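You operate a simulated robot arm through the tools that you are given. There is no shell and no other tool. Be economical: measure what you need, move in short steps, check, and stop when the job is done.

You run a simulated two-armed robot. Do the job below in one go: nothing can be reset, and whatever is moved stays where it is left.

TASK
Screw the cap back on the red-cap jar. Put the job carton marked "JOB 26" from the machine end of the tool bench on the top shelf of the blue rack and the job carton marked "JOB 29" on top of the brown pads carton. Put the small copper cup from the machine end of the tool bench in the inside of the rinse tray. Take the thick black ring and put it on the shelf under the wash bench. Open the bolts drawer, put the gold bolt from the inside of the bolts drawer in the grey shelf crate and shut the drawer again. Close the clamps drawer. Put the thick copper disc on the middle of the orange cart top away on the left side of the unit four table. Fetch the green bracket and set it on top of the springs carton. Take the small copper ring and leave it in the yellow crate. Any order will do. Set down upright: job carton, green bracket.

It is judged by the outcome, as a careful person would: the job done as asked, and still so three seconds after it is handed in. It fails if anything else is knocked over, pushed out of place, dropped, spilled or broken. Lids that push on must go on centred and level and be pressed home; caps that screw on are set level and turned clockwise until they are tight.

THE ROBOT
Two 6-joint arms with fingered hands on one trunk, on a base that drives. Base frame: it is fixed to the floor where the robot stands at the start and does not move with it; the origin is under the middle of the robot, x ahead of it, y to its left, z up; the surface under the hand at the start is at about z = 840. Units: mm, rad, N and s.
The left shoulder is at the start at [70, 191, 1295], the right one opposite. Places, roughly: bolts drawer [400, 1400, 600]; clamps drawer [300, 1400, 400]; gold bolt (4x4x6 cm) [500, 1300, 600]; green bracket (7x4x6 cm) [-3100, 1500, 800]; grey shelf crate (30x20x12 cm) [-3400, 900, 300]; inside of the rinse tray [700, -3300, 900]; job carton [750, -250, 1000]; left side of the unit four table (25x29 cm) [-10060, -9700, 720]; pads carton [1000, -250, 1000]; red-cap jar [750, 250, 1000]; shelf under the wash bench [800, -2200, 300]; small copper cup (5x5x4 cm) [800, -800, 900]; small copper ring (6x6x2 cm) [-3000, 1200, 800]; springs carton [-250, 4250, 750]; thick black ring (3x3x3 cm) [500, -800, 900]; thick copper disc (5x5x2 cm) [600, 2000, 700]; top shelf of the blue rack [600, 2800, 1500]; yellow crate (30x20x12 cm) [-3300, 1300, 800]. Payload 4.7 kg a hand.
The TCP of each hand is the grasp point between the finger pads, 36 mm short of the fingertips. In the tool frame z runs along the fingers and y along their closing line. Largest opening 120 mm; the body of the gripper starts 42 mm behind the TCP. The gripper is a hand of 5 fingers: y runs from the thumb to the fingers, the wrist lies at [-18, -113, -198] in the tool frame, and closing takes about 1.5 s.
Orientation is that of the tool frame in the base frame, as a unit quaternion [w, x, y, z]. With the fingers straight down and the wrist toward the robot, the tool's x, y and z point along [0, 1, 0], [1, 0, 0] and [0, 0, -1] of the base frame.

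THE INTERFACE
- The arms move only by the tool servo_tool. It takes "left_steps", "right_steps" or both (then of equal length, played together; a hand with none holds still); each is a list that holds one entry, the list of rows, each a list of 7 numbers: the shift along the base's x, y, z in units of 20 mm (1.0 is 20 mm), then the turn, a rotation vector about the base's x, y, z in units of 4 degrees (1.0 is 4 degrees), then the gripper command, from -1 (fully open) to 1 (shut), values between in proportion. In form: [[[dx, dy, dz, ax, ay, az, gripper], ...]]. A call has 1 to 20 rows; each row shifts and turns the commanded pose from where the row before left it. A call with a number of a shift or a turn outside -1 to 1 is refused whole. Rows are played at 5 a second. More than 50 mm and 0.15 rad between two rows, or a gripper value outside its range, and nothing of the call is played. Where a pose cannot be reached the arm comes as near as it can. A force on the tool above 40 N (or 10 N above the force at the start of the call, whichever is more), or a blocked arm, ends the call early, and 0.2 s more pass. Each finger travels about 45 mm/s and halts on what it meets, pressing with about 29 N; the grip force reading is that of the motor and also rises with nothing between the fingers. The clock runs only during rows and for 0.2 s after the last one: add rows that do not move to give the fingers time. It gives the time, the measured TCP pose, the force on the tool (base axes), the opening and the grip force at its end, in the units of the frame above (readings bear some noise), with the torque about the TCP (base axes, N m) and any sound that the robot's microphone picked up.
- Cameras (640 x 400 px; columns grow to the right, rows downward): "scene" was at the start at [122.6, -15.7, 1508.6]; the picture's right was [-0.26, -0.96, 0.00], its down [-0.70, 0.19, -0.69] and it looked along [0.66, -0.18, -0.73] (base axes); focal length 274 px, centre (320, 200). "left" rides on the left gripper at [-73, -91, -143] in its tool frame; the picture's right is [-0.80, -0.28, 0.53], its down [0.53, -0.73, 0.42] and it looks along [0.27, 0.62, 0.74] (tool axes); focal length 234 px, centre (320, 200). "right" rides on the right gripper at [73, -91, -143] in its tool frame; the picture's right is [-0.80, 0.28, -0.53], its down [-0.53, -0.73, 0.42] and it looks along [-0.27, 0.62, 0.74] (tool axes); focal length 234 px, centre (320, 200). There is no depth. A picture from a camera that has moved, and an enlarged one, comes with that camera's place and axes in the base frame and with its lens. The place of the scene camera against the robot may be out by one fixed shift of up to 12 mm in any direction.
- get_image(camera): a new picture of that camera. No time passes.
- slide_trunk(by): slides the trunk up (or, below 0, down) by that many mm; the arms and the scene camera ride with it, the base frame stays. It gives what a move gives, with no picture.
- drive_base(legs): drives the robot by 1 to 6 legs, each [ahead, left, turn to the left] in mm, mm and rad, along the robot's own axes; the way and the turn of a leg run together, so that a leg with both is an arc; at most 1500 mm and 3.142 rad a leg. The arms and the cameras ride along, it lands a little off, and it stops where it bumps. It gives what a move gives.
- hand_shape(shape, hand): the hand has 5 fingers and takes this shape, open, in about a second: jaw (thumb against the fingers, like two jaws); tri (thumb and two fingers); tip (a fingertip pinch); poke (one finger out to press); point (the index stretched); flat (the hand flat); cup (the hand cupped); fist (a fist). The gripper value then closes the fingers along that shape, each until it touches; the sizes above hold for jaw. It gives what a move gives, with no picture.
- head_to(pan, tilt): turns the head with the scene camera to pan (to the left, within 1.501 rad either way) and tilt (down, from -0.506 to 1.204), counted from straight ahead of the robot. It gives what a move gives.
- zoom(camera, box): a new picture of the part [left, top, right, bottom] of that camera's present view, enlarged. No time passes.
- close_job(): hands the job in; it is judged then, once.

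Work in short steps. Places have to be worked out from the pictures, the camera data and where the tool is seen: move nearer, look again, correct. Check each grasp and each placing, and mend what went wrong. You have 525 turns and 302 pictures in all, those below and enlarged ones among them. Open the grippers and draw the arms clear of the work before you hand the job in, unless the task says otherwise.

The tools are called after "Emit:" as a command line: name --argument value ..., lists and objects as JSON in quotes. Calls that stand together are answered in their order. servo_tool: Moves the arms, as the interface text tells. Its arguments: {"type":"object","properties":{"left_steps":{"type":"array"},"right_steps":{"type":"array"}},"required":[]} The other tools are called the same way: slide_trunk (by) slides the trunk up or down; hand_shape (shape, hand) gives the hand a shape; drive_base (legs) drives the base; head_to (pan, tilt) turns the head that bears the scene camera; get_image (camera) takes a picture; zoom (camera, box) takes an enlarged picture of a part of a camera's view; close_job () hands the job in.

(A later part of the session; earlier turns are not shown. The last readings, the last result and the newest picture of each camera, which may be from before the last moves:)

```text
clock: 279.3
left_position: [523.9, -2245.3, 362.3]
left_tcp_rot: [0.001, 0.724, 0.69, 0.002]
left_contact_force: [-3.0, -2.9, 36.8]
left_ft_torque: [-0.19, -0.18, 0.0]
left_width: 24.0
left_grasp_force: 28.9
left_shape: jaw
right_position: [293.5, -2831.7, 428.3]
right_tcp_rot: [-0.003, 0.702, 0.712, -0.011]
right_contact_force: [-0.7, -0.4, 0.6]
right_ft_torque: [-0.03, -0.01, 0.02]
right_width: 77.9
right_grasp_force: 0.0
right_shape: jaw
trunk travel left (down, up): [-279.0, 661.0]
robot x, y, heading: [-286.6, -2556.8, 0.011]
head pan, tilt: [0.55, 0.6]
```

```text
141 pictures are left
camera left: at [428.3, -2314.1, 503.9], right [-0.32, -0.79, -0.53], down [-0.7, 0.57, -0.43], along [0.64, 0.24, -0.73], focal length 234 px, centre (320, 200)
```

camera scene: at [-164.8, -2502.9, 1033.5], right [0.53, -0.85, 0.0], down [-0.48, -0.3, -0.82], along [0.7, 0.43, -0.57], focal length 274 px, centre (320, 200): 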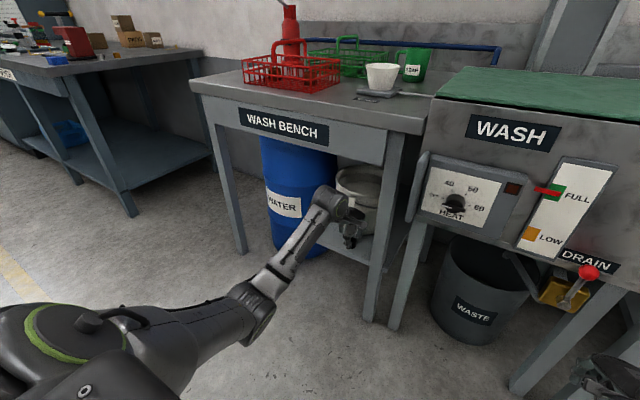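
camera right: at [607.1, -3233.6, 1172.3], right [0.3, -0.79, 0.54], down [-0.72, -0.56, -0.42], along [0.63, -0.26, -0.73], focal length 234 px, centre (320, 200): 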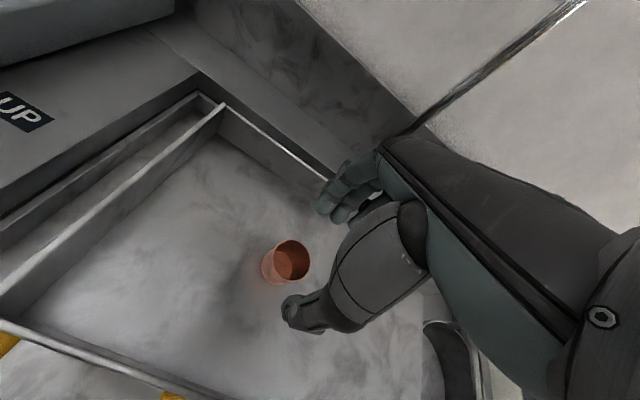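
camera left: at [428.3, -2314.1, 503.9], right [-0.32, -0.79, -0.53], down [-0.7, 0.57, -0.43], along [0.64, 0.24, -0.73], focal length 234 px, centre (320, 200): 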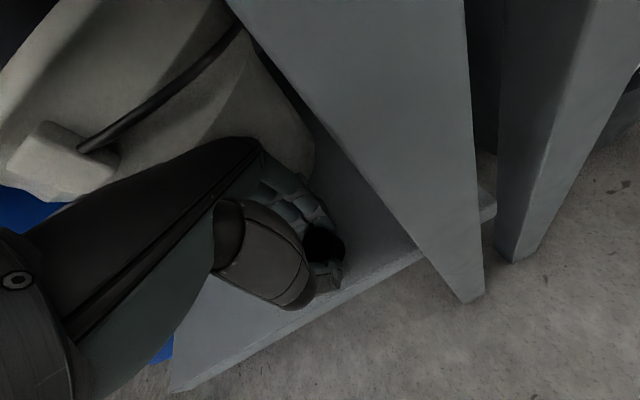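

On the shelf. I relieve the pressure, open narrowly, rise and back out.

Emit:
servo_tool --left_steps '[[[0, 0, 0.4, 0, 0, 0, 1], [0, 0, 0, 0, 0, 0, 0.4], [0, 0, 0, 0, 0, 0, 0.25], [0, 0, 0, 0, 0, 0, 0.25], [0, 0, 0, 0, 0, 0, 0.25], [0, 0, 0.6, 0, 0, 0, 0.25], [0, 0, 0.8, 0, 0, 0, 0.25], [0, 0, 0.8, 0, 0, 0, 0.25], [-0.7, 0, 0.5, 0, 0, 0, 0.25], [-0.9, 0, 0, 0, 0, 0, 0.25], [-0.9, 0, 0, 0, 0, 0, 0.25], [0, 0, 0, 0, 0, 0, 0.25]]]'

Emit:
get_image --camera "left"

```text
clock: 281.9
left_position: [472.9, -2242.5, 415.2]
left_tcp_rot: [-0.004, 0.723, 0.691, -0.004]
left_contact_force: [0.1, -0.5, -0.4]
left_ft_torque: [-0.02, 0.0, -0.01]
left_width: 44.9
left_grasp_force: 0.1
left_shape: jaw
right_position: [294.3, -2830.2, 426.1]
right_tcp_rot: [-0.005, 0.703, 0.712, -0.013]
right_contact_force: [-0.2, -0.1, 0.4]
right_ft_torque: [0.0, 0.01, 0.01]
right_width: 78.0
right_grasp_force: 0.0
right_shape: jaw
trunk travel left (down, up): [-279.0, 661.0]
robot x, y, heading: [-283.1, -2554.5, 0.003]
head pan, tilt: [0.55, 0.6]
```

```text
140 pictures are left
camera left: at [379.0, -2312.3, 557.6], right [-0.32, -0.79, -0.52], down [-0.71, 0.57, -0.42], along [0.63, 0.24, -0.74], focal length 234 px, centre (320, 200)
```

left: 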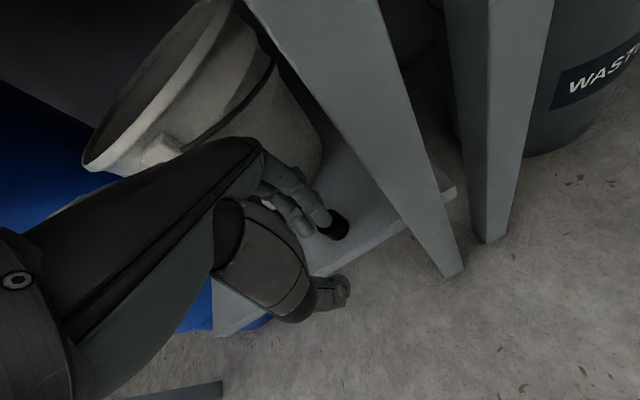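

The ring seems left on the shelf. I withdraw more and verify.

Emit:
servo_tool --left_steps '[[[-1, 0, 0, 0, 0, 0, 0.25], [-1, 0, 0, 0, 0, 0, 0.25], [-1, 0, 0, 0, 0, 0, 0.25], [-1, 0.3, 0, 0, 0, 0, 0.25], [-1, 0.3, 0, 0, 0, 0, -0.2], [0, 0, 0, 0, 0, 0, -0.2]]]'

Emit:
get_image --camera "left"

Emit:
zoom --camera "scene" --box '[260, 140, 460, 290]'

```text
clock: 283.3
left_position: [372.5, -2230.9, 413.8]
left_tcp_rot: [-0.004, 0.724, 0.69, -0.003]
left_contact_force: [-1.4, -0.3, -0.3]
left_ft_torque: [-0.03, -0.01, 0.02]
left_width: 71.5
left_grasp_force: 0.1
left_shape: jaw
right_position: [295.0, -2830.0, 426.8]
right_tcp_rot: [-0.004, 0.702, 0.712, -0.013]
right_contact_force: [-0.7, 0.7, 0.9]
right_ft_torque: [-0.02, 0.01, 0.02]
right_width: 78.2
right_grasp_force: 0.1
right_shape: jaw
trunk travel left (down, up): [-279.0, 661.0]
robot x, y, heading: [-286.9, -2555.7, 0.002]
head pan, tilt: [0.55, 0.6]
```

```text
139 pictures are left
camera left: at [278.6, -2300.5, 557.5], right [-0.32, -0.79, -0.52], down [-0.71, 0.57, -0.42], along [0.63, 0.24, -0.74], focal length 234 px, centre (320, 200)
```

left: 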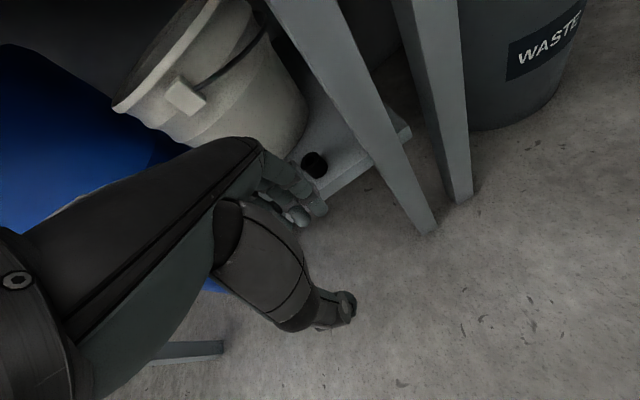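

```text
2.67 times, centred on (360, 215) of scene
camera zoom: at [-165.0, -2502.9, 1033.5], right [0.53, -0.85, 0.0], down [-0.48, -0.3, -0.82], along [0.7, 0.43, -0.57], focal length 731 px, centre (213, 160)
```

zoom: 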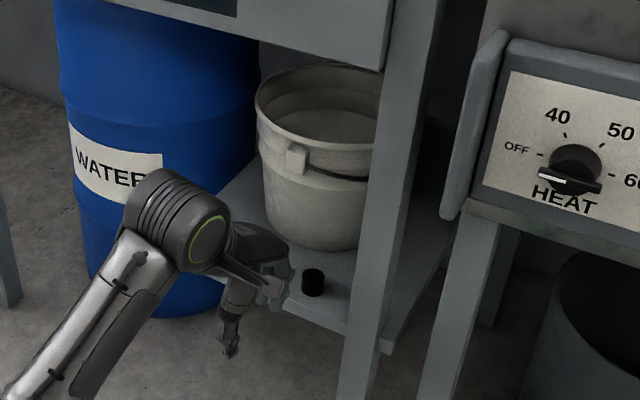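

The black ring stands on the shelf under the wash bench. I back out and raise the trunk, then head back for JOB 26.

Emit:
drive_base --legs '[[-250, 0, 0]]'

Emit:
slide_trunk --by 400

Emit:
slide_trunk --by 200

Emit:
drive_base --legs '[[0, 1000, 0], [0, 850, 0]]'

```text
clock: 285.1
left_position: [118.3, -2226.9, 414.7]
left_tcp_rot: [-0.003, 0.72, 0.694, -0.004]
left_contact_force: [-0.3, 0.6, -0.1]
left_ft_torque: [0.0, 0.02, 0.03]
left_width: 71.6
left_grasp_force: 0.1
left_shape: jaw
right_position: [47.5, -2826.2, 425.8]
right_tcp_rot: [-0.004, 0.699, 0.715, -0.012]
right_contact_force: [0.1, -0.1, -1.1]
right_ft_torque: [0.0, 0.01, -0.01]
right_width: 78.0
right_grasp_force: 0.0
right_shape: jaw
trunk travel left (down, up): [-279.0, 661.0]
robot x, y, heading: [-536.0, -2557.4, 0.014]
head pan, tilt: [0.55, 0.6]
```

```text
clock: 288.9
left_position: [119.7, -2228.6, 814.7]
left_tcp_rot: [-0.003, 0.72, 0.694, -0.003]
left_contact_force: [0.3, 0.6, 0.0]
left_ft_torque: [0.0, 0.0, -0.01]
left_width: 71.4
left_grasp_force: 0.0
left_shape: jaw
right_position: [48.3, -2827.0, 826.5]
right_tcp_rot: [-0.003, 0.699, 0.715, -0.012]
right_contact_force: [0.4, -0.2, -0.6]
right_ft_torque: [-0.04, -0.03, 0.0]
right_width: 78.0
right_grasp_force: 0.1
right_shape: jaw
trunk travel left (down, up): [-679.0, 261.0]
robot x, y, heading: [-536.8, -2556.8, 0.013]
head pan, tilt: [0.55, 0.6]
```

```text
clock: 291.1
left_position: [119.6, -2228.4, 1014.3]
left_tcp_rot: [-0.004, 0.72, 0.694, -0.004]
left_contact_force: [-1.0, -0.6, 0.9]
left_ft_torque: [-0.02, -0.02, -0.04]
left_width: 71.9
left_grasp_force: 0.0
left_shape: jaw
right_position: [48.4, -2827.4, 1026.0]
right_tcp_rot: [-0.005, 0.699, 0.715, -0.012]
right_contact_force: [-0.4, -0.4, 0.0]
right_ft_torque: [0.02, -0.02, 0.04]
right_width: 77.5
right_grasp_force: 0.1
right_shape: jaw
trunk travel left (down, up): [-879.0, 61.0]
robot x, y, heading: [-533.3, -2555.1, 0.017]
head pan, tilt: [0.55, 0.6]
```

```text
clock: 300.6
left_position: [88.8, -335.1, 1014.3]
left_tcp_rot: [-0.003, 0.717, 0.697, -0.002]
left_contact_force: [0.1, -0.1, -0.6]
left_ft_torque: [0.02, 0.03, -0.04]
left_width: 71.7
left_grasp_force: 0.0
left_shape: jaw
right_position: [21.9, -934.1, 1025.9]
right_tcp_rot: [-0.004, 0.695, 0.718, -0.012]
right_contact_force: [0.0, -0.2, 0.0]
right_ft_torque: [0.0, 0.01, -0.01]
right_width: 78.1
right_grasp_force: 0.1
right_shape: jaw
trunk travel left (down, up): [-879.0, 61.0]
robot x, y, heading: [-564.9, -669.0, 0.021]
head pan, tilt: [0.55, 0.6]
```

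Now I raise the hands and position the left hand ahead of its shoulder, then drive up to the bench.

Emit:
servo_tool --left_steps '[[[0, -0.85, 0.5, 0, 0, 0, -0.7], [0, -0.85, 0.5, 0, 0, 0, -0.7], [0, -0.85, 0.5, 0, 0, 0, -0.7], [0, -0.85, 0.5, 0, 0, 0, -0.7], [0, -0.85, 0.5, 0, 0, 0, -0.7], [0, -0.85, 0.5, 0, 0, 0, -0.7], [0, -0.85, 0.5, 0, 0, 0, -0.7], [0, -0.85, 0.5, 0, 0, 0, -0.7], [0, -0.85, 0.5, 0, 0, 0, -0.7], [0, -0.85, 0.5, 0, 0, -0.35, -0.7], [0, 0, 0, 0, 0, -0.35, -0.7]]]' --right_steps '[[[0, 0, 0.4, 0, 0, 0, -0.3], [0, 0, 0.4, 0, 0, 0, -0.3], [0, 0, 0.4, 0, 0, 0, -0.3], [0, 0, 0.4, 0, 0, 0, -0.3], [0, 0, 0.4, 0, 0, 0, -0.3], [0, 0, 0.4, 0, 0, 0, -0.3], [0, 0, 0.4, 0, 0, 0, -0.3], [0, 0, 0.4, 0, 0, 0, -0.3], [0, 0, 0.4, 0, 0, 0, -0.3], [0, 0, 0.4, 0, 0, 0, -0.3], [0, 0, 0, 0, 0, 0, -0.3]]]'

Emit:
drive_base --legs '[[0, -40, -0.02], [560, 0, 0]]'

Emit:
head_to --pan 0.15 --tilt 0.7

Emit:
get_image --camera "scene"

Emit:
get_image --camera "left"

```text
clock: 303.0
left_position: [89.4, -503.6, 1115.0]
left_tcp_rot: [-0.003, 0.734, 0.679, -0.003]
left_contact_force: [0.0, 0.8, 0.6]
left_ft_torque: [0.0, -0.03, -0.01]
left_width: 101.8
left_grasp_force: 0.1
left_shape: jaw
right_position: [21.7, -931.9, 1106.8]
right_tcp_rot: [-0.003, 0.696, 0.718, -0.013]
right_contact_force: [-0.1, -0.4, -0.6]
right_ft_torque: [-0.05, -0.01, -0.02]
right_width: 77.8
right_grasp_force: 0.2
right_shape: jaw
trunk travel left (down, up): [-879.0, 61.0]
robot x, y, heading: [-561.3, -669.0, 0.024]
head pan, tilt: [0.55, 0.6]
```

```text
clock: 306.7
left_position: [653.7, -534.1, 1115.9]
left_tcp_rot: [-0.002, 0.732, 0.681, -0.003]
left_contact_force: [-1.1, 0.2, -0.3]
left_ft_torque: [0.0, 0.0, -0.02]
left_width: 101.9
left_grasp_force: 0.1
left_shape: jaw
right_position: [586.4, -962.2, 1107.2]
right_tcp_rot: [-0.004, 0.695, 0.719, -0.013]
right_contact_force: [0.3, 0.7, 0.8]
right_ft_torque: [0.01, -0.02, 0.01]
right_width: 77.5
right_grasp_force: 0.1
right_shape: jaw
trunk travel left (down, up): [-879.0, 61.0]
robot x, y, heading: [6.0, -701.4, 0.023]
head pan, tilt: [0.55, 0.6]
```

```text
clock: 307.6
left_position: [653.3, -534.9, 1113.4]
left_tcp_rot: [-0.004, 0.733, 0.68, -0.002]
left_contact_force: [-0.2, 0.8, 0.7]
left_ft_torque: [-0.01, 0.01, 0.01]
left_width: 101.7
left_grasp_force: 0.0
left_shape: jaw
right_position: [587.7, -961.9, 1105.6]
right_tcp_rot: [-0.003, 0.695, 0.719, -0.012]
right_contact_force: [0.4, 0.6, -0.3]
right_ft_torque: [-0.05, -0.02, -0.02]
right_width: 77.8
right_grasp_force: 0.1
right_shape: jaw
trunk travel left (down, up): [-879.0, 61.0]
robot x, y, heading: [3.1, -698.6, 0.033]
head pan, tilt: [0.15, 0.7]
```

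```text
137 pictures are left
camera scene: at [131.1, -680.0, 1624.9], right [0.18, -0.98, 0.0], down [-0.63, -0.11, -0.76], along [0.75, 0.13, -0.64], focal length 274 px, centre (320, 200)
```

scene: 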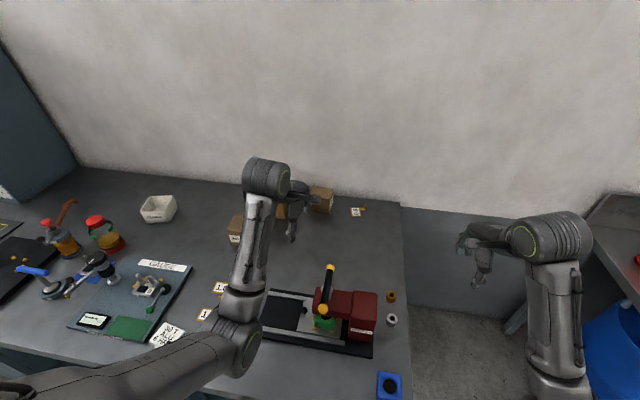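

```text
136 pictures are left
camera left: at [558.1, -600.4, 1257.9], right [-0.34, -0.78, -0.52], down [-0.69, 0.59, -0.42], along [0.63, 0.22, -0.74], focal length 234 px, centre (320, 200)
```

left: 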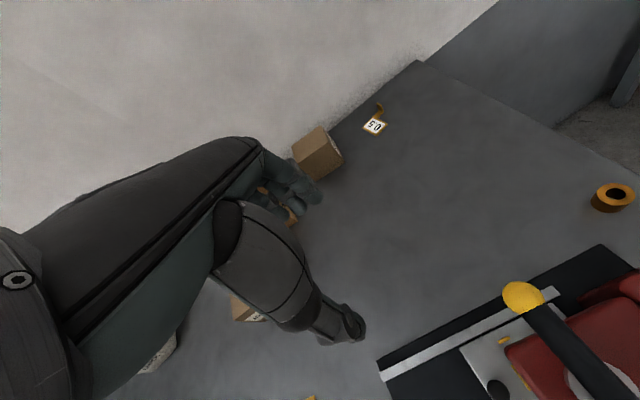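

I lower the trunk for reach and move the left hand out toward JOB 26.

Emit:
slide_trunk --by -150

Emit:
servo_tool --left_steps '[[[0.6, 0, 1, 0, 0, -0.1, -0.7], [0.9, 0, 1, 0, 0, -0.1, -0.7], [1, 0, 0.4, 0, 0, -0.1, -0.7], [1, 0, 0, 0, 0, 0, -0.7], [1, 0, 0, 0, 0, 0, -0.7], [1, 0, 0, 0, 0, 0, -0.7], [1, 0, 0, 0, 0, 0, -0.7], [1, 0, 0, 0, 0, 0, -0.7], [1, 0, 0, 0, 0, 0, -0.7], [1, 0, 0, 0, 0, 0, -0.7], [1, 0, 0, 0, 0, 0, -0.7], [1, 0, 0, 0, 0, 0, -0.7], [0, 0, 0, 0, 0, 0, -0.7]]]'

Emit:
get_image --camera "left"

Emit:
get_image --camera "scene"

```text
clock: 309.3
left_position: [654.2, -535.1, 964.5]
left_tcp_rot: [-0.003, 0.733, 0.68, -0.002]
left_contact_force: [1.2, -0.2, 0.0]
left_ft_torque: [0.05, -0.03, -0.01]
left_width: 101.5
left_grasp_force: 0.1
left_shape: jaw
right_position: [587.1, -961.5, 956.7]
right_tcp_rot: [-0.003, 0.694, 0.72, -0.013]
right_contact_force: [0.4, 0.8, 1.0]
right_ft_torque: [0.02, -0.01, -0.01]
right_width: 77.9
right_grasp_force: 0.2
right_shape: jaw
trunk travel left (down, up): [-729.0, 211.0]
robot x, y, heading: [-0.8, -701.6, 0.029]
head pan, tilt: [0.15, 0.7]
```

```text
clock: 312.1
left_position: [884.1, -535.4, 1015.0]
left_tcp_rot: [-0.002, 0.741, 0.672, -0.003]
left_contact_force: [0.1, -0.2, -0.3]
left_ft_torque: [0.03, 0.0, -0.02]
left_width: 102.1
left_grasp_force: 0.1
left_shape: jaw
right_position: [586.0, -962.3, 956.6]
right_tcp_rot: [-0.003, 0.694, 0.72, -0.012]
right_contact_force: [-0.2, 0.1, 0.2]
right_ft_torque: [-0.04, 0.0, 0.01]
right_width: 77.5
right_grasp_force: 0.0
right_shape: jaw
trunk travel left (down, up): [-729.0, 211.0]
robot x, y, heading: [2.2, -704.2, 0.028]
head pan, tilt: [0.15, 0.7]
```

```text
135 pictures are left
camera left: at [786.5, -598.5, 1158.3], right [-0.36, -0.77, -0.52], down [-0.68, 0.6, -0.42], along [0.64, 0.21, -0.74], focal length 234 px, centre (320, 200)
```

left: 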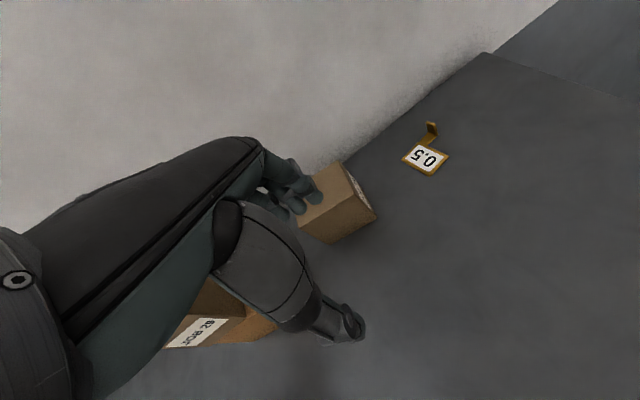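

```text
134 pictures are left
camera scene: at [130.8, -679.9, 1474.9], right [0.18, -0.98, 0.0], down [-0.63, -0.11, -0.76], along [0.75, 0.13, -0.64], focal length 274 px, centre (320, 200)
```

scene: 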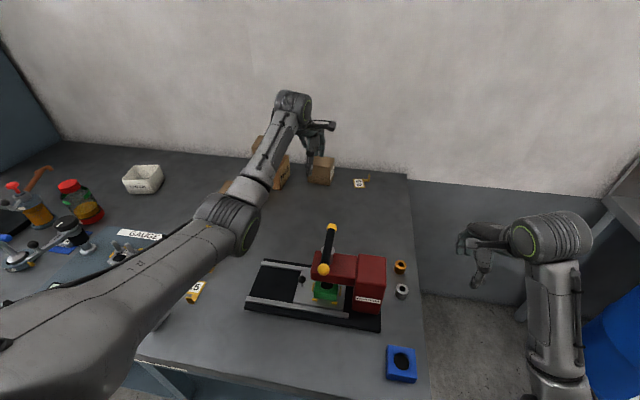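

JOB 26 is just ahead. I drive 45 mm forward and extend more.

Emit:
drive_base --legs '[[45, 0, 0]]'

Emit:
servo_tool --left_steps '[[[0.9, -0.1, 0, 0, 0, 0, -0.7], [0.9, -0.1, 0, 0, 0, 0, -0.7], [0.9, 0, 0, 0, 0, 0, -0.7], [0, 0, 0, 0, 0, 0, -0.7]]]'

Emit:
get_image --camera "left"

Emit:
zoom --camera "scene" --box '[220, 70, 400, 200]'

```text
clock: 313.0
left_position: [925.7, -533.5, 1015.9]
left_tcp_rot: [-0.002, 0.74, 0.672, -0.001]
left_contact_force: [0.1, -0.6, 0.0]
left_ft_torque: [-0.03, 0.01, 0.0]
left_width: 101.9
left_grasp_force: 0.0
left_shape: jaw
right_position: [629.5, -962.3, 957.2]
right_tcp_rot: [-0.003, 0.695, 0.719, -0.011]
right_contact_force: [0.6, -0.5, -0.6]
right_ft_torque: [-0.03, 0.0, -0.03]
right_width: 77.8
right_grasp_force: 0.0
right_shape: jaw
trunk travel left (down, up): [-729.0, 211.0]
robot x, y, heading: [47.7, -701.3, 0.026]
head pan, tilt: [0.15, 0.7]
```

```text
clock: 314.0
left_position: [978.7, -535.3, 1015.0]
left_tcp_rot: [-0.002, 0.74, 0.672, -0.002]
left_contact_force: [0.5, -0.7, 0.3]
left_ft_torque: [-0.01, 0.0, -0.01]
left_width: 101.9
left_grasp_force: 0.1
left_shape: jaw
right_position: [630.6, -961.0, 957.7]
right_tcp_rot: [-0.004, 0.694, 0.72, -0.013]
right_contact_force: [-0.3, 0.5, 0.7]
right_ft_torque: [0.02, 0.0, 0.0]
right_width: 77.8
right_grasp_force: 0.1
right_shape: jaw
trunk travel left (down, up): [-729.0, 211.0]
robot x, y, heading: [44.7, -700.1, 0.024]
head pan, tilt: [0.15, 0.7]
```

```text
133 pictures are left
camera left: at [882.0, -599.7, 1158.2], right [-0.36, -0.77, -0.52], down [-0.68, 0.6, -0.42], along [0.64, 0.21, -0.74], focal length 234 px, centre (320, 200)
```

left: 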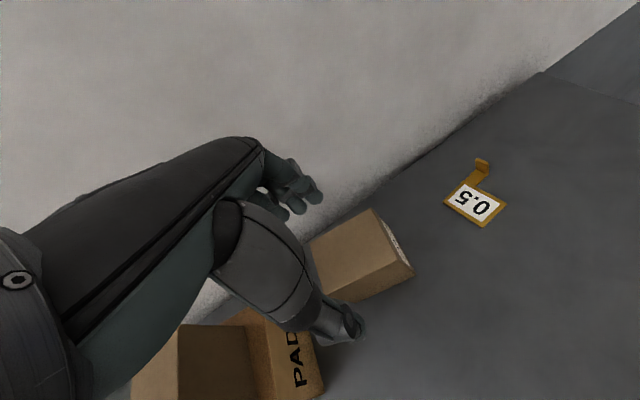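

```text
3.08 times, centred on (310, 135) of scene
camera zoom: at [173.7, -678.7, 1474.9], right [0.18, -0.98, 0.0], down [-0.63, -0.11, -0.77], along [0.75, 0.13, -0.64], focal length 843 px, centre (351, 400)
```

zoom: 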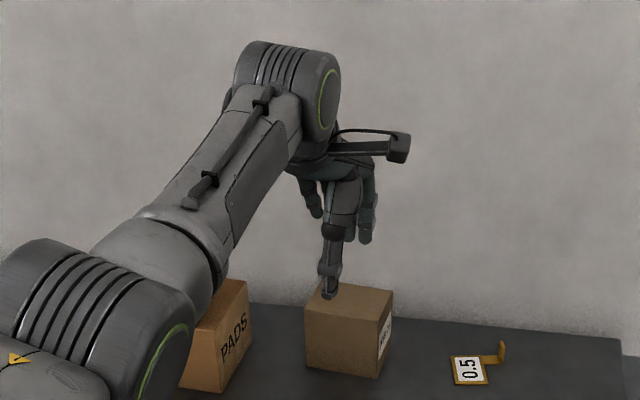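

JOB 26 centre is about (994, −540). I align above it and descend.

Emit:
servo_tool --left_steps '[[[0.7, -0.25, 0, 0, 0, 0, -0.7], [0, 0, -0.5, 0, 0, 0, -0.7], [0, 0, -0.5, 0, 0, 0, -0.7], [0, 0, 0, 0, 0, 0, -0.7]]]'

Emit:
get_image --camera "left"

```text
clock: 315.0
left_position: [989.2, -541.7, 996.4]
left_tcp_rot: [-0.002, 0.739, 0.673, -0.001]
left_contact_force: [0.6, -0.7, 1.1]
left_ft_torque: [0.0, -0.01, 0.01]
left_width: 101.7
left_grasp_force: 0.1
left_shape: jaw
left hand out of reach, approached as far as the arm can: row 1
right_position: [629.8, -962.2, 956.1]
right_tcp_rot: [-0.004, 0.694, 0.719, -0.012]
right_contact_force: [0.4, -0.1, -0.3]
right_ft_torque: [0.02, 0.03, -0.02]
right_width: 77.8
right_grasp_force: 0.0
right_shape: jaw
trunk travel left (down, up): [-729.0, 211.0]
robot x, y, heading: [45.0, -699.8, 0.024]
head pan, tilt: [0.15, 0.7]
```

```text
131 pictures are left
camera left: at [891.8, -605.8, 1139.1], right [-0.36, -0.77, -0.52], down [-0.68, 0.6, -0.42], along [0.64, 0.21, -0.74], focal length 234 px, centre (320, 200)
```

left: 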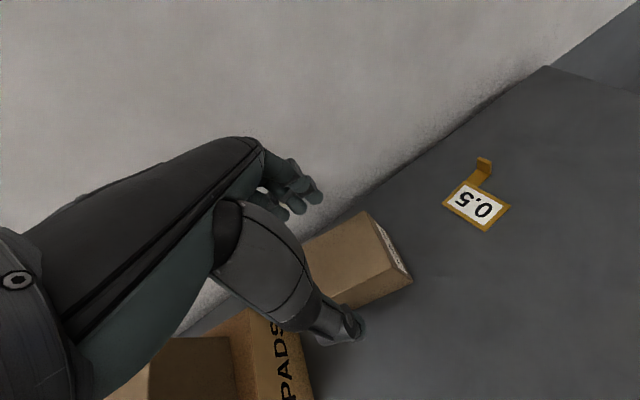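

I nudge the base 8 mm and lower with the trunk to keep the arm shape.

Emit:
drive_base --legs '[[8, 0, 0]]'

Emit:
slide_trunk --by -50

Emit:
get_image --camera "left"

Emit:
zoom --camera "scene" --box '[220, 70, 440, 230]'

```text
clock: 315.7
left_position: [995.8, -541.7, 996.9]
left_tcp_rot: [-0.003, 0.74, 0.673, -0.001]
left_contact_force: [0.4, -0.1, 0.0]
left_ft_torque: [-0.01, -0.01, -0.02]
left_width: 101.8
left_grasp_force: 0.1
left_shape: jaw
right_position: [636.9, -961.5, 957.1]
right_tcp_rot: [-0.003, 0.694, 0.72, -0.012]
right_contact_force: [0.1, 0.9, 1.0]
right_ft_torque: [0.01, -0.05, -0.02]
right_width: 77.9
right_grasp_force: 0.1
right_shape: jaw
trunk travel left (down, up): [-729.0, 211.0]
robot x, y, heading: [53.7, -701.5, 0.029]
head pan, tilt: [0.15, 0.7]
```

```text
clock: 316.7
left_position: [997.1, -540.9, 947.2]
left_tcp_rot: [-0.003, 0.74, 0.673, -0.001]
left_contact_force: [0.0, 0.0, -0.2]
left_ft_torque: [-0.02, -0.03, 0.0]
left_width: 101.8
left_grasp_force: 0.1
left_shape: jaw
right_position: [638.7, -960.9, 906.2]
right_tcp_rot: [-0.003, 0.695, 0.719, -0.013]
right_contact_force: [-0.6, 0.2, -0.4]
right_ft_torque: [0.0, -0.02, -0.02]
right_width: 77.6
right_grasp_force: 0.0
right_shape: jaw
trunk travel left (down, up): [-679.0, 261.0]
robot x, y, heading: [53.2, -702.4, 0.025]
head pan, tilt: [0.15, 0.7]
```

```text
130 pictures are left
camera left: at [899.0, -605.4, 1089.9], right [-0.36, -0.77, -0.52], down [-0.68, 0.6, -0.42], along [0.64, 0.21, -0.74], focal length 234 px, centre (320, 200)
```

left: 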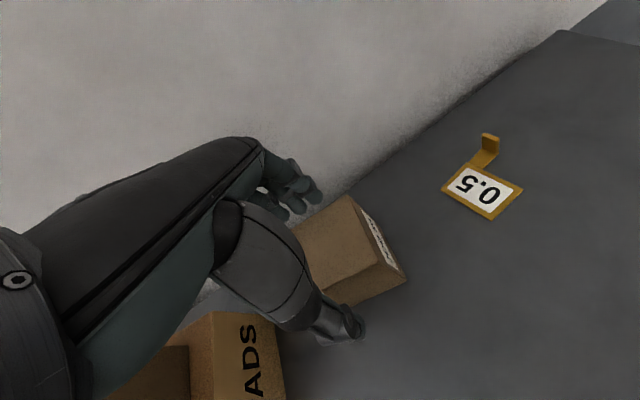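

```text
2.50 times, centred on (330, 150) of scene
camera zoom: at [181.1, -678.7, 1425.0], right [0.18, -0.98, 0.0], down [-0.63, -0.11, -0.77], along [0.75, 0.13, -0.64], focal length 685 px, centre (295, 325)
```

zoom: 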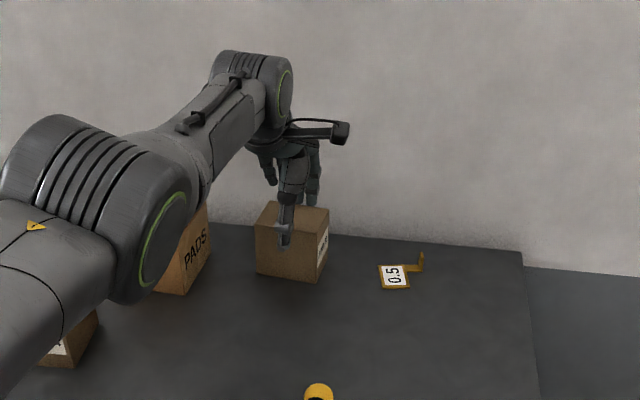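

Fingers straddle the box. I lower 40 mm more and close.

Emit:
slide_trunk --by -42

Emit:
servo_tool --left_steps '[[[0, 0, 0, 0, 0, 0, -0.3], [0, 0, 0, 0, 0, 0, 1], [0, 0, 0, 0, 0, 0, 1], [0, 0, 0, 0, 0, 0, 1], [0, 0, 0, 0, 0, 0, 1], [0, 0, 0, 0, 0, 0, 1], [0, 0, 0, 0, 0, 0, 1]]]'

Emit:
get_image --camera "left"

```text
clock: 317.5
left_position: [995.9, -541.7, 904.8]
left_tcp_rot: [-0.003, 0.74, 0.673, -0.001]
left_contact_force: [-0.1, 0.5, -0.1]
left_ft_torque: [0.01, -0.03, -0.02]
left_width: 101.9
left_grasp_force: 0.1
left_shape: jaw
right_position: [638.7, -960.4, 864.8]
right_tcp_rot: [-0.004, 0.695, 0.719, -0.012]
right_contact_force: [0.6, -0.2, 0.5]
right_ft_torque: [0.03, -0.05, 0.02]
right_width: 77.9
right_grasp_force: 0.1
right_shape: jaw
trunk travel left (down, up): [-637.0, 303.0]
robot x, y, heading: [50.7, -702.9, 0.026]
head pan, tilt: [0.15, 0.7]
```

```text
clock: 319.1
left_position: [995.9, -541.6, 904.2]
left_tcp_rot: [-0.003, 0.739, 0.673, -0.002]
left_contact_force: [-0.8, 0.3, 0.0]
left_ft_torque: [0.01, 0.06, -0.05]
left_width: 62.1
left_grasp_force: 29.4
left_shape: jaw
right_position: [638.6, -961.0, 864.6]
right_tcp_rot: [-0.005, 0.694, 0.72, -0.013]
right_contact_force: [0.2, 0.3, -0.5]
right_ft_torque: [0.01, 0.0, 0.03]
right_width: 77.7
right_grasp_force: 0.1
right_shape: jaw
trunk travel left (down, up): [-637.0, 303.0]
robot x, y, heading: [53.6, -701.0, 0.025]
head pan, tilt: [0.15, 0.7]
```

```text
128 pictures are left
camera left: at [899.7, -605.3, 1046.9], right [-0.36, -0.77, -0.52], down [-0.68, 0.6, -0.42], along [0.64, 0.21, -0.74], focal length 234 px, centre (320, 200)
```

left: 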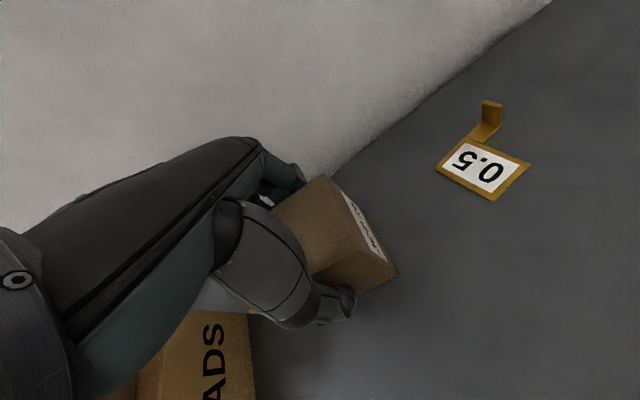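

JOB 26 is gripped. I lift with the trunk and back away from the bench.

Emit:
slide_trunk --by 300

Emit:
drive_base --legs '[[-650, 0, -0.025]]'

Emit:
head_to --pan 0.3 --tilt 0.5

Emit:
get_image --camera "scene"

```text
clock: 322.1
left_position: [997.7, -542.1, 1203.4]
left_tcp_rot: [-0.003, 0.74, 0.673, -0.002]
left_contact_force: [0.3, 0.1, -2.3]
left_ft_torque: [0.0, -0.01, 0.0]
left_width: 61.8
left_grasp_force: 29.0
left_shape: jaw
right_position: [638.7, -961.3, 1163.6]
right_tcp_rot: [-0.005, 0.694, 0.72, -0.013]
right_contact_force: [-0.8, 0.5, -0.5]
right_ft_torque: [0.02, -0.01, 0.01]
right_width: 77.7
right_grasp_force: 0.1
right_shape: jaw
trunk travel left (down, up): [-937.0, 3.0]
robot x, y, heading: [52.1, -699.7, 0.027]
head pan, tilt: [0.15, 0.7]
```

```text
clock: 325.8
left_position: [331.8, -569.7, 1202.6]
left_tcp_rot: [-0.003, 0.746, 0.666, -0.002]
left_contact_force: [0.3, -0.1, -1.8]
left_ft_torque: [-0.02, -0.01, 0.03]
left_width: 61.8
left_grasp_force: 29.0
left_shape: jaw
right_position: [-35.5, -983.7, 1163.0]
right_tcp_rot: [-0.005, 0.702, 0.712, -0.013]
right_contact_force: [0.6, -0.2, 0.1]
right_ft_torque: [0.02, 0.0, 0.01]
right_width: 77.6
right_grasp_force: 0.1
right_shape: jaw
trunk travel left (down, up): [-937.0, 3.0]
robot x, y, heading: [-616.6, -710.3, 0.005]
head pan, tilt: [0.15, 0.7]
```

```text
clock: 326.5
left_position: [330.2, -570.8, 1203.3]
left_tcp_rot: [-0.004, 0.746, 0.666, -0.002]
left_contact_force: [-0.4, 0.1, -2.3]
left_ft_torque: [-0.01, -0.01, 0.03]
left_width: 62.0
left_grasp_force: 28.9
left_shape: jaw
right_position: [-36.9, -982.8, 1164.2]
right_tcp_rot: [-0.004, 0.702, 0.712, -0.012]
right_contact_force: [0.0, 0.0, 0.1]
right_ft_torque: [0.0, -0.02, -0.02]
right_width: 77.8
right_grasp_force: 0.0
right_shape: jaw
trunk travel left (down, up): [-937.0, 3.0]
robot x, y, heading: [-618.2, -710.8, 0.004]
head pan, tilt: [0.3, 0.499]
```

```text
127 pictures are left
camera scene: at [-484.4, -678.1, 1700.5], right [0.3, -0.95, 0.0], down [-0.46, -0.14, -0.88], along [0.84, 0.27, -0.48], focal length 274 px, centre (320, 200)
```

scene: 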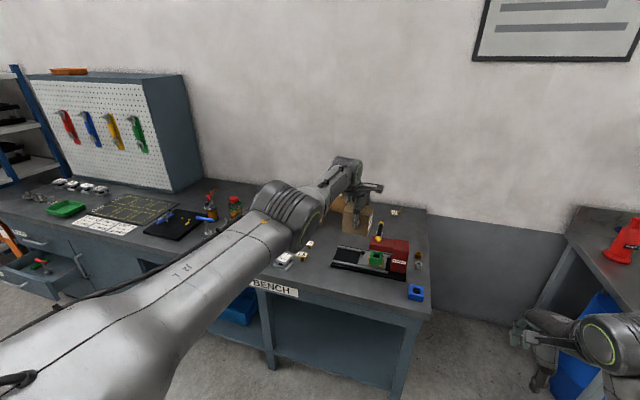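

JOB 26 held safely. I drive left along the aisle toward the blue rack.

Emit:
drive_base --legs '[[0, 1400, 0], [0, 1000, 0]]'

Emit:
head_to --pan 0.5 --tilt 0.35

Emit:
get_image --camera "scene"

```text
clock: 338.4
left_position: [241.9, 1906.2, 1203.2]
left_tcp_rot: [-0.002, 0.729, 0.685, -0.002]
left_contact_force: [-1.3, 0.3, -1.8]
left_ft_torque: [-0.02, 0.03, -0.01]
left_width: 61.8
left_grasp_force: 29.2
left_shape: jaw
right_position: [-103.7, 1474.7, 1165.1]
right_tcp_rot: [-0.004, 0.683, 0.731, -0.014]
right_contact_force: [0.0, 0.7, 0.7]
right_ft_torque: [-0.01, -0.01, -0.01]
right_width: 77.9
right_grasp_force: 0.0
right_shape: jaw
trunk travel left (down, up): [-937.0, 3.0]
robot x, y, heading: [-694.6, 1718.0, 0.062]
head pan, tilt: [0.3, 0.499]
```

```text
clock: 339.2
left_position: [242.1, 1906.4, 1203.2]
left_tcp_rot: [-0.002, 0.729, 0.685, -0.003]
left_contact_force: [-0.2, 0.5, -1.0]
left_ft_torque: [-0.01, 0.0, -0.01]
left_width: 62.0
left_grasp_force: 29.4
left_shape: jaw
right_position: [-103.6, 1475.2, 1164.3]
right_tcp_rot: [-0.004, 0.683, 0.73, -0.014]
right_contact_force: [0.3, 0.9, 0.3]
right_ft_torque: [0.01, 0.01, -0.01]
right_width: 77.5
right_grasp_force: 0.1
right_shape: jaw
trunk travel left (down, up): [-937.0, 3.0]
robot x, y, heading: [-697.7, 1715.8, 0.057]
head pan, tilt: [0.499, 0.351]
```

```text
126 pictures are left
camera scene: at [-571.9, 1775.4, 1714.1], right [0.53, -0.85, 0.0], down [-0.29, -0.18, -0.94], along [0.8, 0.5, -0.34], focal length 274 px, centre (320, 200)
```

scene: 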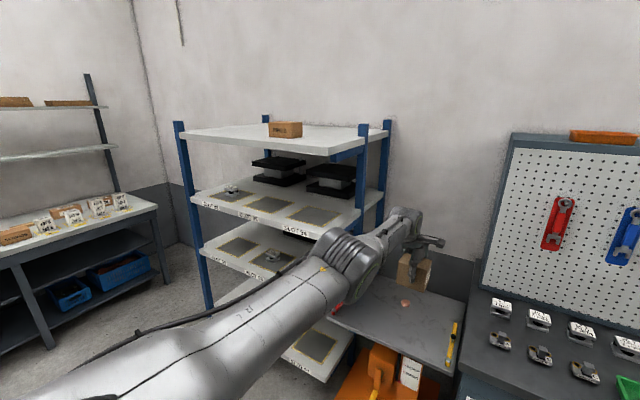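

I see the rack with its top shelf. I raise the left hand high while pulling it in, to get above the top shelf level.

Emit:
servo_tool --left_steps '[[[-0.5, 0, 1, 0, 0, 0, 1], [-0.5, 0, 1, 0, 0, 0, 1], [-0.5, 0, 1, 0, 0, 0, 1], [-0.5, 0, 1, 0, 0, 0, 1], [-0.5, 0, 1, 0, 0, 0, 1], [-0.5, 0, 1, 0, 0, 0, 1], [-0.5, 0, 1, 0, 0, 0, 1], [-0.5, 0, 1, 0, 0, 0, 1], [-0.5, 0, 1, 0, 0, 0, 1], [-0.5, 0, 1, 0, 0, 0, 1], [-0.5, 0, 1, 0, 0, 0, 1], [-0.5, 0, 1, 0, 0, 0, 1], [0, 0, 1, 0, 0, 0, 1], [0, 0, 1, 0, 0, 0, 1], [0, 0, 1, 0, 0, 0, 1], [0, 0, 1, 0, 0, 0, 1], [0, 0, 1, 0, 0, 0, 1], [0, 0, 1, 0, 0, 0, 1], [0, 0, 1, 0, 0, 0, 1], [0, 0, 1, 0, 0, 0, 1]]]'

```text
clock: 343.4
left_position: [182.6, 1907.9, 1585.2]
left_tcp_rot: [-0.003, 0.729, 0.684, -0.002]
left_contact_force: [-0.2, 0.0, -2.7]
left_ft_torque: [-0.02, 0.02, 0.01]
left_width: 61.7
left_grasp_force: 29.4
left_shape: jaw
left hand out of reach, approached as far as the arm can: row 1, 2, 3, 4, 5, 6, 7, 8, 9, 10, 11, 12, 13, 14, 15, 16, 17, 18, 19, 20
right_position: [-103.3, 1475.5, 1164.2]
right_tcp_rot: [-0.003, 0.683, 0.73, -0.012]
right_contact_force: [0.1, 0.5, -0.2]
right_ft_torque: [-0.03, -0.03, 0.03]
right_width: 78.0
right_grasp_force: 0.0
right_shape: jaw
trunk travel left (down, up): [-937.0, 3.0]
robot x, y, heading: [-696.3, 1717.4, 0.061]
head pan, tilt: [0.499, 0.351]
```

Reached z≈1585. I try to bring it a little higher and closer.

Emit:
servo_tool --left_steps '[[[-1, 0, 0.5, 0, 0, 0, 1], [-1, 0, 0.5, 0, 0, 0, 1], [-1, 0, 0.5, 0, 0, 0, 1], [-1, 0, 0.5, 0, 0, 0, 1], [0, 0, 0, 0, 0, 0, 1]]]'

Emit:
get_image --camera "left"

Emit:
get_image --camera "scene"

```text
clock: 344.6
left_position: [103.1, 1908.7, 1624.3]
left_tcp_rot: [-0.003, 0.729, 0.685, -0.003]
left_contact_force: [0.1, -0.4, -1.3]
left_ft_torque: [0.01, 0.03, 0.02]
left_width: 61.5
left_grasp_force: 29.1
left_shape: jaw
right_position: [-103.0, 1475.5, 1164.9]
right_tcp_rot: [-0.003, 0.683, 0.73, -0.013]
right_contact_force: [-0.2, 0.5, -0.1]
right_ft_torque: [-0.01, 0.0, -0.01]
right_width: 78.0
right_grasp_force: 0.0
right_shape: jaw
trunk travel left (down, up): [-937.0, 3.0]
robot x, y, heading: [-695.1, 1716.9, 0.055]
head pan, tilt: [0.499, 0.351]
```

```text
125 pictures are left
camera left: at [7.7, 1840.6, 1767.1], right [-0.33, -0.78, -0.52], down [-0.7, 0.58, -0.42], along [0.63, 0.23, -0.74], focal length 234 px, centre (320, 200)
```

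left: 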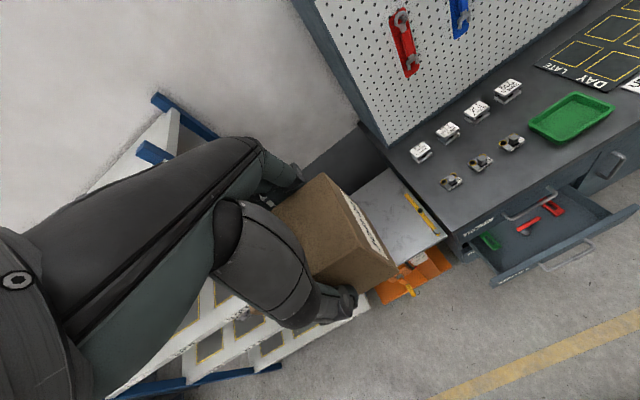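

```text
124 pictures are left
camera scene: at [-571.9, 1775.3, 1714.2], right [0.53, -0.85, 0.0], down [-0.29, -0.18, -0.94], along [0.8, 0.5, -0.34], focal length 274 px, centre (320, 200)
```

scene: 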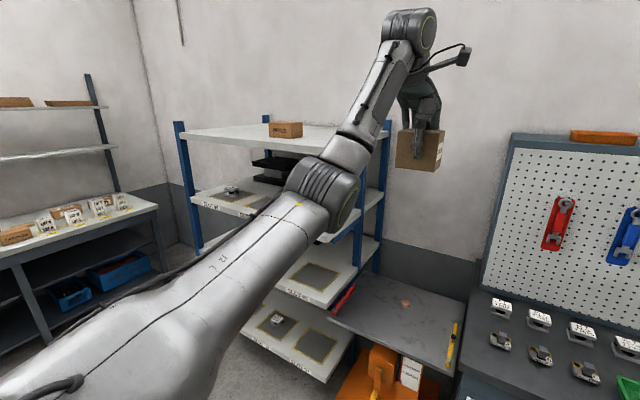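

Box bottom is now at about z=1560. I drive 600 mm left to face the rack and measure the top shelf.

Emit:
drive_base --legs '[[0, 640, -0.058]]'

Emit:
head_to --pan 0.2 --tilt 0.15

Emit:
get_image --camera "scene"

Emit:
get_image --camera "left"

```text
clock: 348.1
left_position: [90.0, 2501.4, 1624.7]
left_tcp_rot: [-0.003, 0.747, 0.665, -0.001]
left_contact_force: [-0.1, 0.4, -2.3]
left_ft_torque: [0.03, -0.02, 0.02]
left_width: 61.6
left_grasp_force: 29.1
left_shape: jaw
right_position: [-136.8, 2080.9, 1163.8]
right_tcp_rot: [-0.004, 0.701, 0.713, -0.012]
right_contact_force: [-0.3, -0.2, 0.4]
right_ft_torque: [0.01, 0.0, -0.03]
right_width: 77.8
right_grasp_force: 0.0
right_shape: jaw
trunk travel left (down, up): [-937.0, 3.0]
robot x, y, heading: [-715.4, 2353.5, 0.008]
head pan, tilt: [0.499, 0.351]
```

```text
clock: 348.9
left_position: [88.9, 2503.8, 1623.1]
left_tcp_rot: [-0.002, 0.747, 0.665, -0.002]
left_contact_force: [0.0, 0.2, -2.2]
left_ft_torque: [0.0, 0.0, -0.02]
left_width: 61.7
left_grasp_force: 29.2
left_shape: jaw
right_position: [-137.0, 2082.6, 1164.1]
right_tcp_rot: [-0.004, 0.702, 0.712, -0.013]
right_contact_force: [-0.7, 0.8, 0.7]
right_ft_torque: [0.02, -0.02, 0.01]
right_width: 77.8
right_grasp_force: 0.0
right_shape: jaw
trunk travel left (down, up): [-937.0, 3.0]
robot x, y, heading: [-719.7, 2353.2, 0.007]
head pan, tilt: [0.201, 0.15]
```

```text
123 pictures are left
camera scene: at [-580.9, 2380.1, 1732.9], right [0.21, -0.98, 0.0], down [-0.15, -0.03, -0.99], along [0.97, 0.2, -0.15], focal length 274 px, centre (320, 200)
```

scene: 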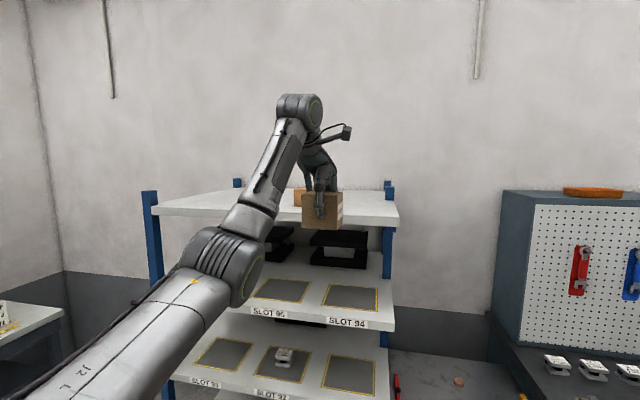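

```text
122 pictures are left
camera left: at [-7.6, 2441.4, 1767.1], right [-0.37, -0.77, -0.52], down [-0.67, 0.61, -0.42], along [0.64, 0.19, -0.74], focal length 234 px, centre (320, 200)
```

left: 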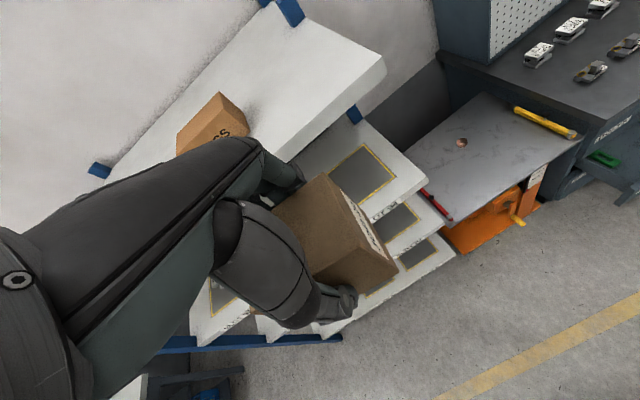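

The top shelf is at z≈1550, its front-right corner at (305, 2314). I raise the box slightly more for clearance before driving in.

Emit:
servo_tool --left_steps '[[[-0.6, 0, 0.6, 0, 0, 0.3, 1], [-0.6, 0, 0.6, 0, 0, 0.3, 1], [-0.6, 0, 0.6, 0, 0, 0.3, 1], [0, 0, 0, 0, 0, 0, 1]]]'

Emit:
drive_base --legs '[[0, -30, 0], [230, 0, 0]]'

Emit:
get_image --camera "scene"

Emit:
get_image --camera "left"

```text
clock: 349.9
left_position: [72.0, 2501.3, 1662.8]
left_tcp_rot: [-0.003, 0.725, 0.688, -0.002]
left_contact_force: [0.2, -0.1, -1.8]
left_ft_torque: [0.02, -0.01, -0.01]
left_width: 61.7
left_grasp_force: 28.8
left_shape: jaw
left hand out of reach, approached as far as the arm can: row 2, 3
right_position: [-137.1, 2083.2, 1164.0]
right_tcp_rot: [-0.004, 0.701, 0.713, -0.013]
right_contact_force: [0.2, -0.1, 0.0]
right_ft_torque: [0.0, 0.0, 0.01]
right_width: 77.7
right_grasp_force: 0.2
right_shape: jaw
trunk travel left (down, up): [-937.0, 3.0]
robot x, y, heading: [-714.4, 2349.7, 0.007]
head pan, tilt: [0.201, 0.15]
```

```text
clock: 352.1
left_position: [293.3, 2476.6, 1664.8]
left_tcp_rot: [-0.001, 0.724, 0.69, -0.002]
left_contact_force: [-0.5, -0.1, -1.0]
left_ft_torque: [-0.03, -0.06, 0.0]
left_width: 61.6
left_grasp_force: 29.6
left_shape: jaw
right_position: [89.4, 2057.2, 1166.4]
right_tcp_rot: [-0.002, 0.7, 0.714, -0.012]
right_contact_force: [-0.1, 0.2, 0.1]
right_ft_torque: [-0.04, -0.03, 0.02]
right_width: 77.6
right_grasp_force: 0.1
right_shape: jaw
trunk travel left (down, up): [-937.0, 3.0]
robot x, y, heading: [-490.3, 2325.5, 0.01]
head pan, tilt: [0.201, 0.15]
```

```text
121 pictures are left
camera scene: at [-357.2, 2353.3, 1733.5], right [0.21, -0.98, 0.0], down [-0.14, -0.03, -0.99], along [0.97, 0.21, -0.15], focal length 274 px, centre (320, 200)
```

scene: 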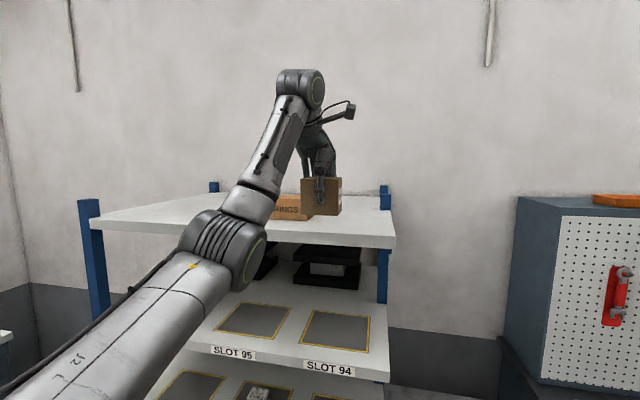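

```text
120 pictures are left
camera left: at [199.8, 2408.2, 1808.7], right [-0.32, -0.79, -0.52], down [-0.71, 0.57, -0.42], along [0.63, 0.24, -0.74], focal length 234 px, centre (320, 200)
```

left: 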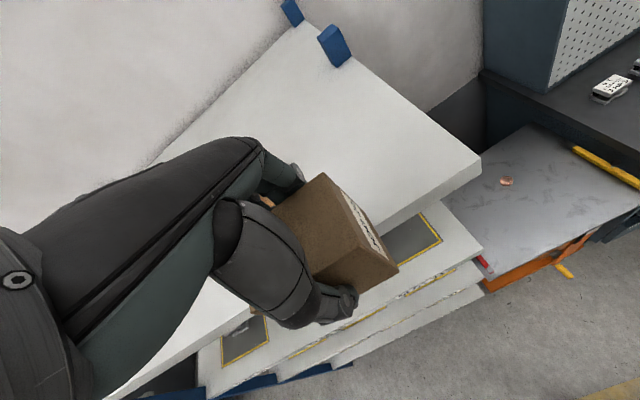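

Clear above the shelf. I drive 95 mm further so the box is over the shelf, then lower.

Emit:
drive_base --legs '[[100, 0, 0]]'

Emit:
get_image --camera "left"

Emit:
zoom --camera "scene" --box '[220, 120, 420, 270]'

```text
clock: 353.2
left_position: [386.9, 2475.5, 1669.6]
left_tcp_rot: [0.0, 0.724, 0.69, 0.0]
left_contact_force: [-1.2, 0.0, -1.1]
left_ft_torque: [0.01, -0.06, -0.03]
left_width: 61.7
left_grasp_force: 28.9
left_shape: jaw
right_position: [183.5, 2057.2, 1167.3]
right_tcp_rot: [-0.001, 0.701, 0.714, -0.01]
right_contact_force: [-0.6, 0.4, 0.6]
right_ft_torque: [0.0, -0.06, -0.01]
right_width: 77.5
right_grasp_force: 0.0
right_shape: jaw
trunk travel left (down, up): [-937.0, 3.0]
robot x, y, heading: [-390.0, 2326.2, 0.01]
head pan, tilt: [0.201, 0.15]
```

```text
119 pictures are left
camera left: at [292.6, 2407.5, 1811.4], right [-0.32, -0.79, -0.53], down [-0.71, 0.57, -0.42], along [0.63, 0.24, -0.74], focal length 234 px, centre (320, 200)
```

left: 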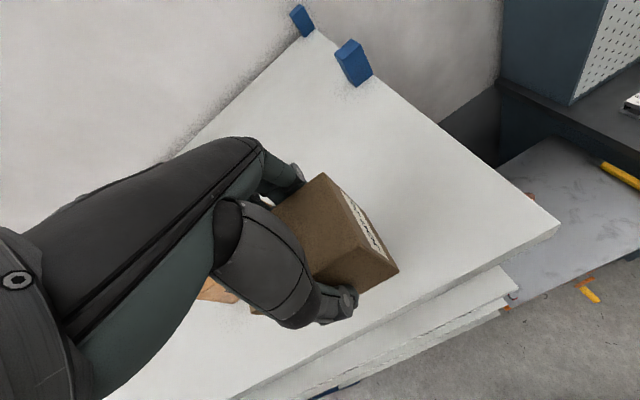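

```text
2.67 times, centred on (320, 195) of scene
camera zoom: at [-263.6, 2352.5, 1734.0], right [0.21, -0.98, 0.0], down [-0.14, -0.03, -0.99], along [0.97, 0.21, -0.14], focal length 731 px, centre (320, 213)
```

zoom: 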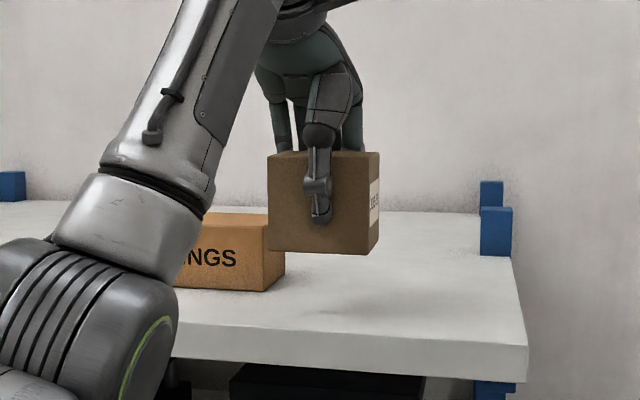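

Position is fine; I shift 20 mm right away from the other carton and lower to contact.

Emit:
servo_tool --left_steps '[[[0, -0.5, 0, 0, 0, 0, 1], [0, -0.5, -0.5, 0, 0, 0, 1], [0, 0, -0.7, 0, 0, 0, 1], [0, 0, -0.7, 0, 0, 0, 1], [0, 0, -0.3, 0, 0, 0, 1], [0, 0, 0, 0, 0, 0, 1]]]'

Emit:
zoom --camera "scene" --box '[220, 120, 420, 270]'

```text
clock: 354.6
left_position: [402.6, 2455.9, 1619.8]
left_tcp_rot: [-0.002, 0.724, 0.69, -0.001]
left_contact_force: [0.0, 0.4, -2.4]
left_ft_torque: [-0.02, 0.04, 0.0]
left_width: 61.5
left_grasp_force: 29.3
left_shape: jaw
left hand out of reach, approached as far as the arm can: row 3
right_position: [190.4, 2057.2, 1164.5]
right_tcp_rot: [-0.004, 0.7, 0.714, -0.014]
right_contact_force: [0.3, -0.1, -0.8]
right_ft_torque: [-0.02, 0.02, 0.01]
right_width: 77.9
right_grasp_force: 0.1
right_shape: jaw
trunk travel left (down, up): [-937.0, 3.0]
robot x, y, heading: [-390.6, 2325.9, 0.008]
head pan, tilt: [0.201, 0.15]
```

```text
2.67 times, centred on (320, 195) of scene
camera zoom: at [-254.1, 2352.8, 1732.9], right [0.21, -0.98, 0.0], down [-0.15, -0.03, -0.99], along [0.97, 0.21, -0.15], focal length 731 px, centre (320, 213)
```

zoom: 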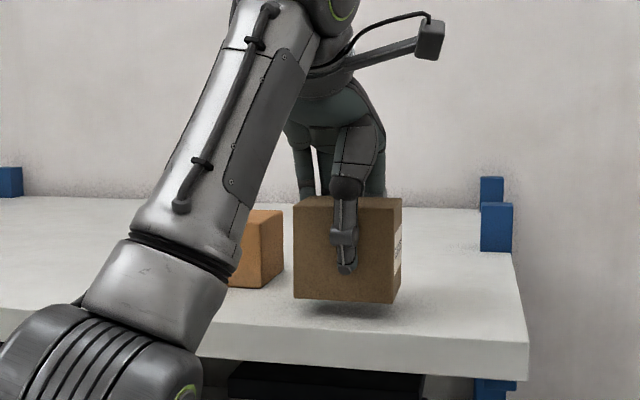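

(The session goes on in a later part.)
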